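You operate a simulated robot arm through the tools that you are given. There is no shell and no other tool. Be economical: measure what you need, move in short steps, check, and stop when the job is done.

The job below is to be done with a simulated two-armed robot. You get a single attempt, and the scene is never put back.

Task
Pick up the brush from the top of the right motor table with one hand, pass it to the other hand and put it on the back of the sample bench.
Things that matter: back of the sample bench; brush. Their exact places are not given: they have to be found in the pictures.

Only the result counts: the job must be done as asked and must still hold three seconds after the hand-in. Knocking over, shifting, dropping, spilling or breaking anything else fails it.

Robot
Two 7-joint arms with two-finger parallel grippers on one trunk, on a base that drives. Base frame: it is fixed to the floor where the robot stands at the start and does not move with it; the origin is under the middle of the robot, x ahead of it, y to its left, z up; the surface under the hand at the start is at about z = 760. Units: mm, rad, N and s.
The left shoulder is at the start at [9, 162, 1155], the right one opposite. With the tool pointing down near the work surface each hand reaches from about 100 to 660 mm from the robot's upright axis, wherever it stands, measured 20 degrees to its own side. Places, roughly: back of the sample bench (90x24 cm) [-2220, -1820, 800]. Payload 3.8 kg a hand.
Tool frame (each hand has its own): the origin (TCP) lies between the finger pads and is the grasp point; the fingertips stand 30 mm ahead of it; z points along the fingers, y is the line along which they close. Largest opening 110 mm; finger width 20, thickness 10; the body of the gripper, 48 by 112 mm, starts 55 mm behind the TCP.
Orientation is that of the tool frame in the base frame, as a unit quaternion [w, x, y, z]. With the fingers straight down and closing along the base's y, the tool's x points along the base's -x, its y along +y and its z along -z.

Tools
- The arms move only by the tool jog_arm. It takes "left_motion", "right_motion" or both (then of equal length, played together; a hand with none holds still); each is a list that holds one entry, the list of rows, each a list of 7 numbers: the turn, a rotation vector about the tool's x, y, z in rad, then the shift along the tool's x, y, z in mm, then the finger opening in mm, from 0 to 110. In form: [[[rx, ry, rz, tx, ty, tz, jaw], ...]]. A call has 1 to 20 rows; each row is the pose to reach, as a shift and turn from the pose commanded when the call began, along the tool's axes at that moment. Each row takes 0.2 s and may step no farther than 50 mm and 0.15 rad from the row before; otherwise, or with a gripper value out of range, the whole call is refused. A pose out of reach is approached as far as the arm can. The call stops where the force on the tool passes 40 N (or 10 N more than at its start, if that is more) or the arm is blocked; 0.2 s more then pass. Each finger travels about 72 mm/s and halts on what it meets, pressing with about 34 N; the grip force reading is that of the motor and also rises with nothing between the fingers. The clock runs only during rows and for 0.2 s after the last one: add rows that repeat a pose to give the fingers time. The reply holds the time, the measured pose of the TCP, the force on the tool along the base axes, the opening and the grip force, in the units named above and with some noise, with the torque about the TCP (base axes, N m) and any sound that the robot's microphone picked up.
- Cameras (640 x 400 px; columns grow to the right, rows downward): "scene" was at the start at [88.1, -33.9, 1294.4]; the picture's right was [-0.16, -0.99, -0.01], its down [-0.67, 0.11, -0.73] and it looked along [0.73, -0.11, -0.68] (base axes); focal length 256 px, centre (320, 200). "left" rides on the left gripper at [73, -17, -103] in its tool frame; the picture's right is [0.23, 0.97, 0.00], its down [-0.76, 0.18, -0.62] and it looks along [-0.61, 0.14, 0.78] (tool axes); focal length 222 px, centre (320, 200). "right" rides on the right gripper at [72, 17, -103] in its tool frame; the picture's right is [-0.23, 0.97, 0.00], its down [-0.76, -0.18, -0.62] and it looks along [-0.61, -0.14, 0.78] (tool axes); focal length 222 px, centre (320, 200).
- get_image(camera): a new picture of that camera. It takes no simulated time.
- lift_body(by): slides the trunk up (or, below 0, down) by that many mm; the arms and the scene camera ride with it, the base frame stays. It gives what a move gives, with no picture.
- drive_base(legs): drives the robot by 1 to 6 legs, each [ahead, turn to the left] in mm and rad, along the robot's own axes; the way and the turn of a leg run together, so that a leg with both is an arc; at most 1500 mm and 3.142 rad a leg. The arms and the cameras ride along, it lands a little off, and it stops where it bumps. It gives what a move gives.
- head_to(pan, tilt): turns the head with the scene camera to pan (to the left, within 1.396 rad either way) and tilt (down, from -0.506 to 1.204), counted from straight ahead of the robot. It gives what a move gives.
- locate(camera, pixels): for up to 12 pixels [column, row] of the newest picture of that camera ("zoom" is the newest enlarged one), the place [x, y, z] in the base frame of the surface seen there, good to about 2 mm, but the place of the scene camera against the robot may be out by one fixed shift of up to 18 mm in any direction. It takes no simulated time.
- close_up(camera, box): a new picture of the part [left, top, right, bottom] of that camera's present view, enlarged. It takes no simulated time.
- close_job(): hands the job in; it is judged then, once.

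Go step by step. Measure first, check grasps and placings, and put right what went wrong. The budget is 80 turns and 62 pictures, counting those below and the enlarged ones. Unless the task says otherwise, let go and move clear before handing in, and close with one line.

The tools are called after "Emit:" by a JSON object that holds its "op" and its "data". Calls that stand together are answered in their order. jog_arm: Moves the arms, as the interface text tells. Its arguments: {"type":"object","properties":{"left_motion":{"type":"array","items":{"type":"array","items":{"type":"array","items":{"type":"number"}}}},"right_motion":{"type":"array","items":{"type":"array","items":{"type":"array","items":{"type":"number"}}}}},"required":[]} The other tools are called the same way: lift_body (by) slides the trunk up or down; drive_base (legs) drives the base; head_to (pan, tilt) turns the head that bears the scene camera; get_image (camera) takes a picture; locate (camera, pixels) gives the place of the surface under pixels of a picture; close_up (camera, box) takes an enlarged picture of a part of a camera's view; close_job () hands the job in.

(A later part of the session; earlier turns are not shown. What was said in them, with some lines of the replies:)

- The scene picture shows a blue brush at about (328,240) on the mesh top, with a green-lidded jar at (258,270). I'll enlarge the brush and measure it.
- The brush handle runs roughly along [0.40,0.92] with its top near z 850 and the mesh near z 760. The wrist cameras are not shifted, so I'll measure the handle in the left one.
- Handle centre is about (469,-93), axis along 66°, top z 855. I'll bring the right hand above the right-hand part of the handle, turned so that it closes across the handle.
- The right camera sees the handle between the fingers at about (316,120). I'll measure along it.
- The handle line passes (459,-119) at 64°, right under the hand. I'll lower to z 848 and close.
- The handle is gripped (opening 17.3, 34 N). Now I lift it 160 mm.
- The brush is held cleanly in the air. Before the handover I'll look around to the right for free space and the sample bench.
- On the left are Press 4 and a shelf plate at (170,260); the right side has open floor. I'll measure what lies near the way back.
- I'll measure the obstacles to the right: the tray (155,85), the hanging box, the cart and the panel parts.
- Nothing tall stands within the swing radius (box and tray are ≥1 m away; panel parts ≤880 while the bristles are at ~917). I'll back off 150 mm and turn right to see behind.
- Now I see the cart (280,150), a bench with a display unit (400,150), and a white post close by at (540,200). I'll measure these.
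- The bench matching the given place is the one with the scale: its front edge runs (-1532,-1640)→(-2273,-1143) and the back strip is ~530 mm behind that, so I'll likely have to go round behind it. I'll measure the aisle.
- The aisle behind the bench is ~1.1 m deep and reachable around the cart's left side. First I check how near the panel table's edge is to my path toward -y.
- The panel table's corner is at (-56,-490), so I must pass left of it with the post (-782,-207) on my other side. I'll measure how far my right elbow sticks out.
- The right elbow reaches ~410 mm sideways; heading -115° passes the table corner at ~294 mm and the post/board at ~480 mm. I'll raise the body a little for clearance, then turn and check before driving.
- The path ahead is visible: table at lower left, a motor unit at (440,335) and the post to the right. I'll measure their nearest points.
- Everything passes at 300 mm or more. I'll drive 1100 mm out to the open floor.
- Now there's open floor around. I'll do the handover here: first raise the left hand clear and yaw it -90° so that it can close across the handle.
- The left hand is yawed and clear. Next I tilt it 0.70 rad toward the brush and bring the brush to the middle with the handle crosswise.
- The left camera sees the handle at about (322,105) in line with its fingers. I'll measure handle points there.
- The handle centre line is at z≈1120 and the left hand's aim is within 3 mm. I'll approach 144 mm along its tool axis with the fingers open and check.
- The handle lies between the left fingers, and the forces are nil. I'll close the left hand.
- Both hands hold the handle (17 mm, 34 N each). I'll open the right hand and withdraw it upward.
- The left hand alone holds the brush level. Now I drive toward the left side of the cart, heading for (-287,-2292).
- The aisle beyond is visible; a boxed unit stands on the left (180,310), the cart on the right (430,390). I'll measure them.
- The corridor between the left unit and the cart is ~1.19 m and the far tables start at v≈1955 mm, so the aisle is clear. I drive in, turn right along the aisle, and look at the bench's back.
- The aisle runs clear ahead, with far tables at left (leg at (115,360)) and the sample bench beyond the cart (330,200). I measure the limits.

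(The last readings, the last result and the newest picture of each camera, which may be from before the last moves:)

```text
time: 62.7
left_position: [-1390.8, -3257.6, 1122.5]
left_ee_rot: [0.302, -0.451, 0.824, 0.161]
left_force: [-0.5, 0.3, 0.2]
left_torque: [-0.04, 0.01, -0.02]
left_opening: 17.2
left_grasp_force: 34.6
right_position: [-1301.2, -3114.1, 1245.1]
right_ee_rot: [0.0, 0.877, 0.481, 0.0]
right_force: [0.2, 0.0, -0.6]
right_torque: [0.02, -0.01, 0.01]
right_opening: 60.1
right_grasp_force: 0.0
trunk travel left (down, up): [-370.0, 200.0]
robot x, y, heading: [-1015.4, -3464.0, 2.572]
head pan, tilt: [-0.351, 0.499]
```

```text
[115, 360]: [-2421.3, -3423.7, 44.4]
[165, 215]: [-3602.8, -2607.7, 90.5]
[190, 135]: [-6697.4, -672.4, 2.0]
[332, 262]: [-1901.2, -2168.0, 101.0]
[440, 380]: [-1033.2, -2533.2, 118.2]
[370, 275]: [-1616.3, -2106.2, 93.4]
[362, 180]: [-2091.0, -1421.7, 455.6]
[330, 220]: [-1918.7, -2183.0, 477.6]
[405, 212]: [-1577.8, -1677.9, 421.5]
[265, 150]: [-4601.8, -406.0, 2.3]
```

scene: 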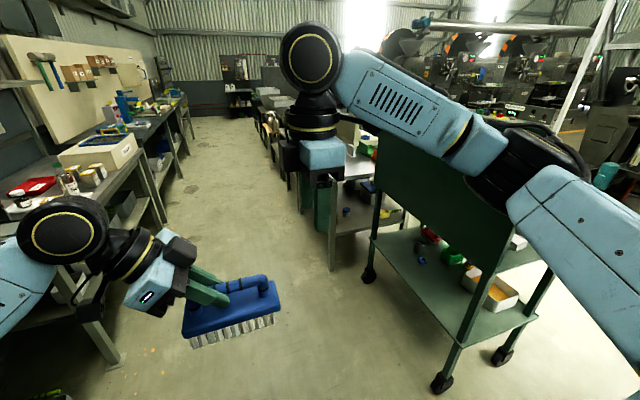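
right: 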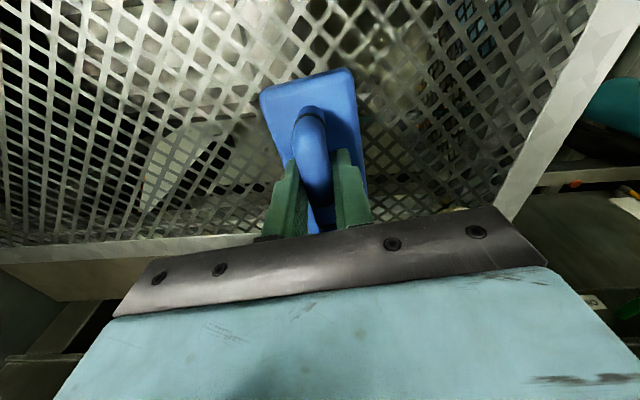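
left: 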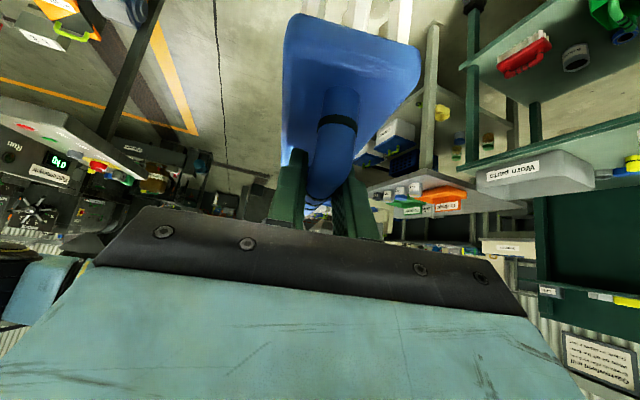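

The bench's back leg at (-1901,-2168) fits the expected geometry. I drive along the aisle to behind the bench and turn to face it.

Emit:
{"op": "drive_base", "data": {"legs": [[0, -0.067], [1000, 0], [640, 0], [0, -1.523]]}}

Emit:
{"op": "head_to", "data": {"pan": 0, "tilt": 0.6}}

Emit:
{"op": "get_image", "data": {"camera": "scene"}}

```text
time: 75.2
left_position: [-2124.8, -2106.4, 1122.4]
left_ee_rot: [0.327, 0.266, 0.901, -0.1]
left_force: [0.3, 0.1, 0.5]
left_torque: [0.02, 0.02, 0.02]
left_opening: 17.4
left_grasp_force: 33.9
right_position: [-1981.5, -2197.7, 1244.8]
right_ee_rot: [0.001, 0.96, -0.281, 0.0]
right_force: [-0.3, -0.1, 0.0]
right_torque: [-0.02, -0.01, 0.01]
right_opening: 60.1
right_grasp_force: 0.1
trunk travel left (down, up): [-370.0, 200.0]
robot x, y, heading: [-2333.0, -2483.7, 1.005]
head pan, tilt: [-0.351, 0.499]
```

```text
time: 76.0
left_position: [-2125.0, -2107.7, 1123.1]
left_ee_rot: [0.328, 0.266, 0.901, -0.1]
left_force: [-0.2, 0.0, 0.8]
left_torque: [0.03, 0.04, -0.01]
left_opening: 17.2
left_grasp_force: 34.0
right_position: [-1982.5, -2197.7, 1244.9]
right_ee_rot: [-0.001, 0.96, -0.281, 0.0]
right_force: [0.0, -0.5, -0.3]
right_torque: [0.03, -0.02, 0.01]
right_opening: 60.1
right_grasp_force: 0.0
trunk travel left (down, up): [-370.0, 200.0]
robot x, y, heading: [-2330.6, -2481.7, 0.991]
head pan, tilt: [0.0, 0.6]
```

```text
30 pictures are left
```

scene: 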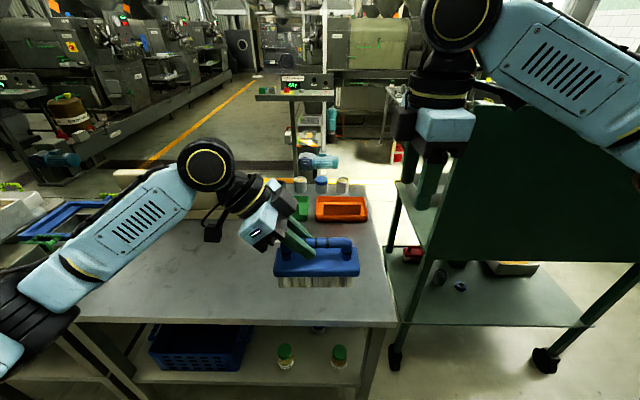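

The bench's back half is bare; trays and scale are at its far (front) side. I measure the bench edges and the clear area.

Emit:
{"op": "locate", "data": {"camera": "scene", "pixels": [[395, 318], [90, 315], [250, 318], [300, 210], [340, 220], [180, 270], [220, 290], [368, 240], [190, 215], [130, 235], [380, 270]]}}

```text
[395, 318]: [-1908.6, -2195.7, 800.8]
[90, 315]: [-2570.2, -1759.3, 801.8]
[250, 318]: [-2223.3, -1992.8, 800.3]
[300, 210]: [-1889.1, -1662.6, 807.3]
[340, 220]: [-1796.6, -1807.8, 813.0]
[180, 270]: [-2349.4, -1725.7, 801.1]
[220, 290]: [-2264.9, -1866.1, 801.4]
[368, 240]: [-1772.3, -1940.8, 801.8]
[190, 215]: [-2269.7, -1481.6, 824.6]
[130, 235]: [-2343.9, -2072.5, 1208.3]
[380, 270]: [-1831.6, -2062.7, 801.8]
```

Back edge lies 468 mm ahead; I'll aim the brush ~130 mm inside it. Drive 120 mm forward, then lower the trunk 210 mm (brush underside then ~20 mm above the bench).

Emit:
{"op": "drive_base", "data": {"legs": [[120, 0]]}}

Emit:
{"op": "lift_body", "data": {"by": -190}}

Emit:
{"op": "get_image", "data": {"camera": "scene"}}

Emit:
{"op": "get_image", "data": {"camera": "left"}}

```text
time: 77.2
left_position: [-2061.5, -2006.2, 1123.2]
left_ee_rot: [0.328, 0.265, 0.901, -0.101]
left_force: [-0.4, 0.6, -0.8]
left_torque: [-0.05, 0.06, 0.0]
left_opening: 17.0
left_grasp_force: 33.5
right_position: [-1916.8, -2096.2, 1244.6]
right_ee_rot: [0.001, 0.96, -0.279, 0.0]
right_force: [0.4, 0.2, -0.2]
right_torque: [-0.03, 0.03, 0.03]
right_opening: 60.1
right_grasp_force: 0.0
trunk travel left (down, up): [-370.0, 200.0]
robot x, y, heading: [-2268.1, -2387.8, 1.001]
head pan, tilt: [0.0, 0.6]
```

```text
time: 79.3
left_position: [-2061.1, -2007.3, 932.6]
left_ee_rot: [0.328, 0.264, 0.901, -0.101]
left_force: [0.3, 0.1, 0.3]
left_torque: [0.02, 0.05, 0.04]
left_opening: 17.3
left_grasp_force: 33.5
right_position: [-1917.5, -2096.5, 1055.4]
right_ee_rot: [-0.001, 0.96, -0.28, 0.0]
right_force: [0.5, -0.1, 0.3]
right_torque: [0.02, -0.01, -0.01]
right_opening: 60.0
right_grasp_force: 0.1
trunk travel left (down, up): [-180.0, 390.0]
robot x, y, heading: [-2267.2, -2383.5, 0.994]
head pan, tilt: [0.0, 0.6]
```

```text
29 pictures are left
```

scene: 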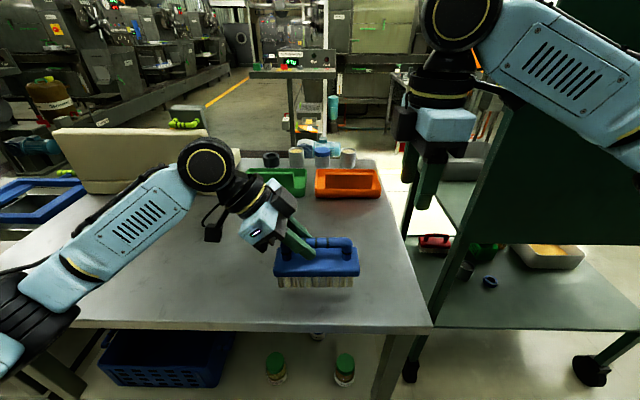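

```text
28 pictures are left
```

left: 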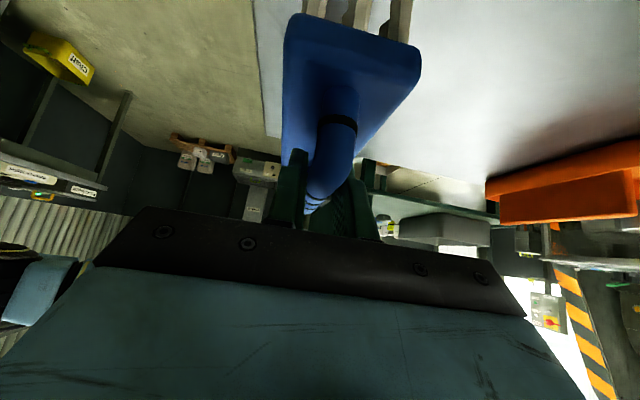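

Brush hovers ~40 mm above the bench. I measure the bench's edge and surface with the unshifted left camera, and the edge in the scene view.

Emit:
{"op": "locate", "data": {"camera": "left", "pixels": [[440, 20], [480, 80], [450, 140], [258, 60], [264, 110], [262, 30], [560, 30], [540, 185], [290, 50], [420, 70], [275, 120]]}}

Emit:
{"op": "locate", "data": {"camera": "scene", "pixels": [[300, 325], [150, 326], [300, 255], [350, 262], [345, 198], [300, 198]]}}

```text
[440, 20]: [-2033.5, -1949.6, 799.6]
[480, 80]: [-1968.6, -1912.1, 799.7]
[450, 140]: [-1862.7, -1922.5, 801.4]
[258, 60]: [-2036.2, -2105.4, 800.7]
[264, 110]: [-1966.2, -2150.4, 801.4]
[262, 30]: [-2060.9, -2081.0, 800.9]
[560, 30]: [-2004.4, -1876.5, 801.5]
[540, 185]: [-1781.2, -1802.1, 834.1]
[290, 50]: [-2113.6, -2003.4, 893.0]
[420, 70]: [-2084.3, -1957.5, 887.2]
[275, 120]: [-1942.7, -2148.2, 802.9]
```

```text
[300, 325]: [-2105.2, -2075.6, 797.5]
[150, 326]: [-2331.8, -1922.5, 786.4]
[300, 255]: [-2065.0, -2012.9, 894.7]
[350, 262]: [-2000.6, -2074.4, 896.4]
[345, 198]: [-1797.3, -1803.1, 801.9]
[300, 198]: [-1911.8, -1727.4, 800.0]
```

The left camera puts the edge so that the brush centre is only ~67 mm inside; I'll move it 62 mm further in and lower it until just above contact.

Emit:
{"op": "jog_arm", "data": {"left_motion": [[[0, 0, 0, 0, 20, 0, 5], [0, 0, 0, 0, 45, 0, 5], [0, 0, 0, 0, 62, 0, 5], [0, 0, 0, 0, 62, 0, 5], [0, 0, 0, 9.7, 62, 11.5, 5], [0, 0, 0, 17.4, 62, 20.7, 5], [0, 0, 0, 22.5, 62, 26.8, 5], [0, 0, 0, 24, 62, 28.5, 5], [0, 0, 0, 24, 62, 28.5, 5]]]}}

Emit:
{"op": "get_image", "data": {"camera": "scene"}}

```text
time: 81.3
left_position: [-2028.8, -1954.8, 894.8]
left_ee_rot: [0.328, 0.265, 0.901, -0.1]
left_force: [-0.5, 0.8, -0.2]
left_torque: [-0.01, 0.03, 0.0]
left_opening: 17.2
left_grasp_force: 33.6
right_position: [-1916.8, -2096.3, 1055.6]
right_ee_rot: [-0.001, 0.96, -0.28, 0.0]
right_force: [-0.2, 0.3, 0.6]
right_torque: [0.0, 0.04, 0.0]
right_opening: 60.3
right_grasp_force: 0.1
trunk travel left (down, up): [-180.0, 390.0]
robot x, y, heading: [-2264.9, -2381.9, 0.998]
head pan, tilt: [0.0, 0.6]
```

```text
27 pictures are left
```

scene: 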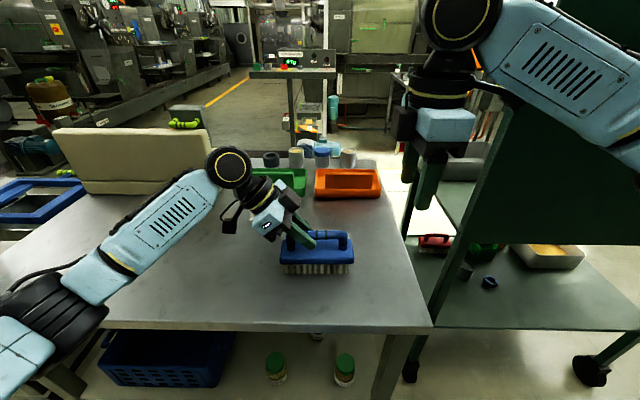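

Brush is just above the surface with no contact yet. I lower it a few more millimetres gently.

Emit:
{"op": "jog_arm", "data": {"left_motion": [[[0, 0, 0, 0.6, 0, 0.8, 5], [0, 0, 0, 1.3, 0, 1.5, 5], [0, 0, 0, 1.9, 0, 2.3, 5], [0, 0, 0, 2.6, 0, 3.1, 5], [0, 0, 0, 2.6, 0, 3.1, 5]]]}}

Emit:
{"op": "close_up", "data": {"camera": "scene", "box": [240, 200, 400, 300]}}

```text
time: 82.5
left_position: [-2028.3, -1955.2, 889.9]
left_ee_rot: [0.328, 0.265, 0.901, -0.1]
left_force: [-0.5, 0.0, -0.3]
left_torque: [0.0, -0.01, -0.01]
left_opening: 17.0
left_grasp_force: 34.8
right_position: [-1917.4, -2095.6, 1055.8]
right_ee_rot: [0.0, 0.96, -0.28, 0.001]
right_force: [0.2, 0.5, 0.5]
right_torque: [0.01, -0.02, 0.03]
right_opening: 59.8
right_grasp_force: 0.0
trunk travel left (down, up): [-180.0, 390.0]
robot x, y, heading: [-2265.7, -2381.9, 1.0]
head pan, tilt: [0.0, 0.6]
```

```text
4.00 times, centred on (320, 250) of scene
```

zoom: 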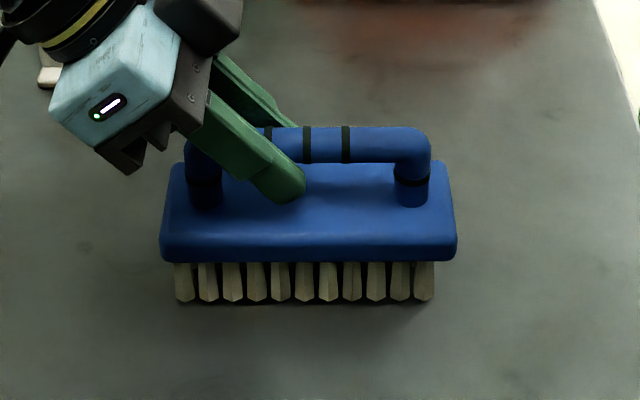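

Shadow is right under the bristles; still no force. I go down up to 5 mm more in 1 mm steps.

Emit:
{"op": "jog_arm", "data": {"left_motion": [[[0, 0, 0, 0.6, 0, 0.8, 5], [0, 0, 0, 1.3, 0, 1.5, 5], [0, 0, 0, 1.3, 0, 1.5, 5]]]}}

```text
time: 83.3
left_position: [-2027.4, -1956.8, 888.9]
left_ee_rot: [0.329, 0.265, 0.901, -0.101]
left_force: [0.1, 0.0, 1.3]
left_torque: [0.07, 0.11, 0.04]
left_opening: 17.0
left_grasp_force: 34.2
right_position: [-1918.0, -2096.0, 1055.4]
right_ee_rot: [-0.001, 0.96, -0.28, 0.001]
right_force: [-0.4, -0.6, -0.2]
right_torque: [0.01, -0.03, -0.03]
right_opening: 60.1
right_grasp_force: 0.0
trunk travel left (down, up): [-180.0, 390.0]
robot x, y, heading: [-2264.6, -2383.2, 1.002]
head pan, tilt: [0.0, 0.6]
```

A hint of contact (1.3 N, 0.1 N m). One more millimetre to confirm.

Emit:
{"op": "jog_arm", "data": {"left_motion": [[[0, 0, 0, 0.6, 0, 0.8, 5], [0, 0, 0, 0.6, 0, 0.8, 5]]]}}

```text
time: 83.9
left_position: [-2026.7, -1954.0, 889.2]
left_ee_rot: [0.33, 0.264, 0.901, -0.1]
left_force: [-2.0, 0.1, 7.7]
left_torque: [0.43, 0.44, 0.06]
left_opening: 17.3
left_grasp_force: 34.4
right_position: [-1919.2, -2097.5, 1054.3]
right_ee_rot: [0.0, 0.96, -0.28, 0.001]
right_force: [0.1, -0.1, -0.4]
right_torque: [-0.02, 0.01, 0.02]
right_opening: 59.7
right_grasp_force: 0.0
trunk travel left (down, up): [-180.0, 390.0]
robot x, y, heading: [-2263.3, -2385.3, 1.0]
head pan, tilt: [0.0, 0.6]
```

Firm contact (7.7 N up). I open the fingers and back out along the tool axis.

Emit:
{"op": "jog_arm", "data": {"left_motion": [[[0, 0, 0, 0, 0, 0, 25], [0, 0, 0, 0, 0, 0, 40], [0, 0, 0, 0, 0, 0, 55], [0, 0, 0, 0, 0, 0, 60], [0, 0, 0, 0, 0, -25, 60], [0, 0, 0, 0, 0, -60, 60], [0, 0, 0, 0, 0, -100, 60], [0, 0, 0, 0, 0, -140, 60], [0, 0, 0, 0, 0, -140, 60]]]}}

Emit:
{"op": "get_image", "data": {"camera": "scene"}}

Emit:
{"op": "get_image", "data": {"camera": "left"}}

```text
time: 85.9
left_position: [-2104.4, -1905.7, 994.5]
left_ee_rot: [0.328, 0.265, 0.901, -0.1]
left_force: [1.1, -0.7, -1.2]
left_torque: [0.0, -0.02, -0.04]
left_opening: 60.0
left_grasp_force: 0.1
right_position: [-1917.8, -2096.4, 1055.1]
right_ee_rot: [-0.001, 0.96, -0.28, 0.001]
right_force: [0.5, 0.2, 0.0]
right_torque: [-0.03, -0.02, 0.02]
right_opening: 60.2
right_grasp_force: 0.1
trunk travel left (down, up): [-180.0, 390.0]
robot x, y, heading: [-2268.1, -2386.0, 0.997]
head pan, tilt: [0.0, 0.6]
```

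```text
25 pictures are left
```

scene: 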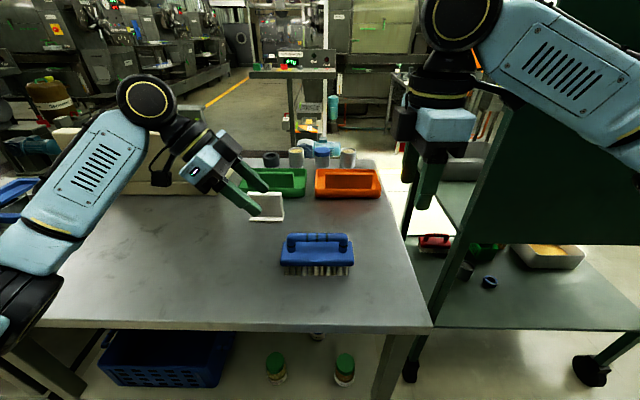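

```text
24 pictures are left
```

left: 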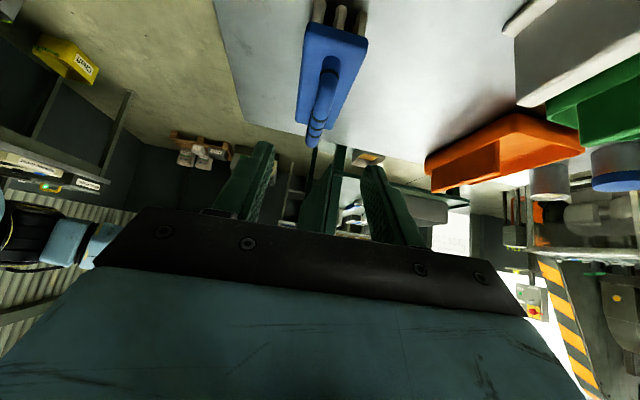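

The brush stands free on the bench at (317,255). A pale card-like item at (266,205) has appeared from behind the arm; I'll look at it closely.

Emit:
{"op": "close_up", "data": {"camera": "scene", "box": [210, 130, 402, 250]}}

Emit:
{"op": "locate", "data": {"camera": "scene", "pixels": [[268, 198], [252, 219], [283, 219], [268, 215], [300, 238], [335, 238], [318, 240], [283, 195]]}}

Emit:
{"op": "locate", "data": {"camera": "left", "pixels": [[520, 20], [560, 60], [330, 40], [313, 70], [235, 60], [600, 30], [510, 90]]}}

```text
3.33 times, centred on (306, 190) of scene
```

zoom: 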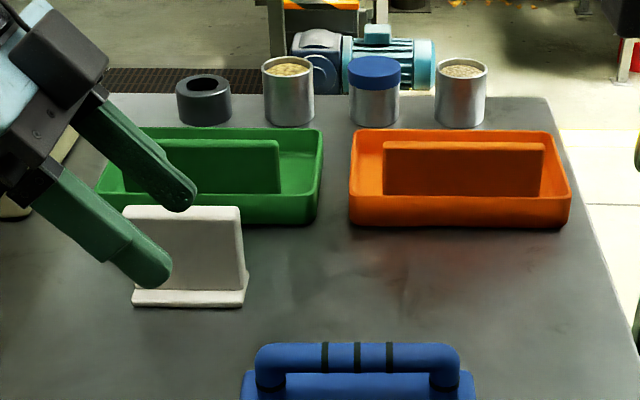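

```text
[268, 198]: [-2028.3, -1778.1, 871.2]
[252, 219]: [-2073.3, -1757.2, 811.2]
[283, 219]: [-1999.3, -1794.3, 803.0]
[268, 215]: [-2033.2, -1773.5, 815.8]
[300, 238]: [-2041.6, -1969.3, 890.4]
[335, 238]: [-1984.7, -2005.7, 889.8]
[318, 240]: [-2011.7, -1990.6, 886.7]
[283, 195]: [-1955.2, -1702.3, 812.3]
```

```text
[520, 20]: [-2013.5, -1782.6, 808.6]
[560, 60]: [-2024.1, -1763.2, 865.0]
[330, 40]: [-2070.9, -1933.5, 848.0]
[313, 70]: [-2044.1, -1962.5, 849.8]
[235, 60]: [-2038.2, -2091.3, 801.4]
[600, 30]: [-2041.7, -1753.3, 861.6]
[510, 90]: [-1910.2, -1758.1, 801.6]
```

The card stand is upright in its place behind the trays (top z 870; my fingers are ~100 mm above). The brush stands ~112 mm inside the back edge. I'll lift clear and take a last look.

Emit:
{"op": "lift_body", "data": {"by": 100}}

Emit:
{"op": "get_image", "data": {"camera": "scene"}}

```text
time: 87.3
left_position: [-2103.9, -1906.5, 1093.1]
left_ee_rot: [0.328, 0.264, 0.902, -0.1]
left_force: [0.4, 0.0, -0.3]
left_torque: [-0.01, 0.03, 0.02]
left_opening: 60.3
left_grasp_force: 0.1
right_position: [-1917.7, -2095.5, 1155.1]
right_ee_rot: [0.001, 0.96, -0.28, 0.001]
right_force: [-0.9, 0.9, 0.4]
right_torque: [0.0, 0.01, 0.02]
right_opening: 59.9
right_grasp_force: 0.1
trunk travel left (down, up): [-280.0, 290.0]
robot x, y, heading: [-2265.2, -2385.5, 0.998]
head pan, tilt: [0.0, 0.6]
```

```text
22 pictures are left
```

scene: 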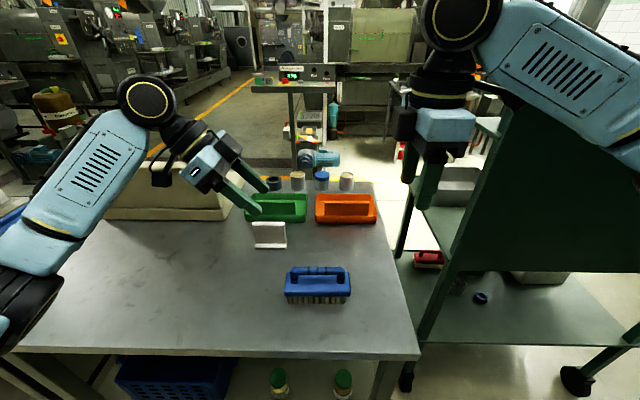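

The brush stands upright at (317,285) on the back of the sample bench, and both hands are clear. I'm handing the job in.

Emit:
{"op": "close_job", "data": {}}

```text
The job is handed in.
```

The right hand picked up the brush and passed it to the left, which set it upright on the back of the sample bench, about 112 mm in from the edge, without bumping or moving anything else that I could see.
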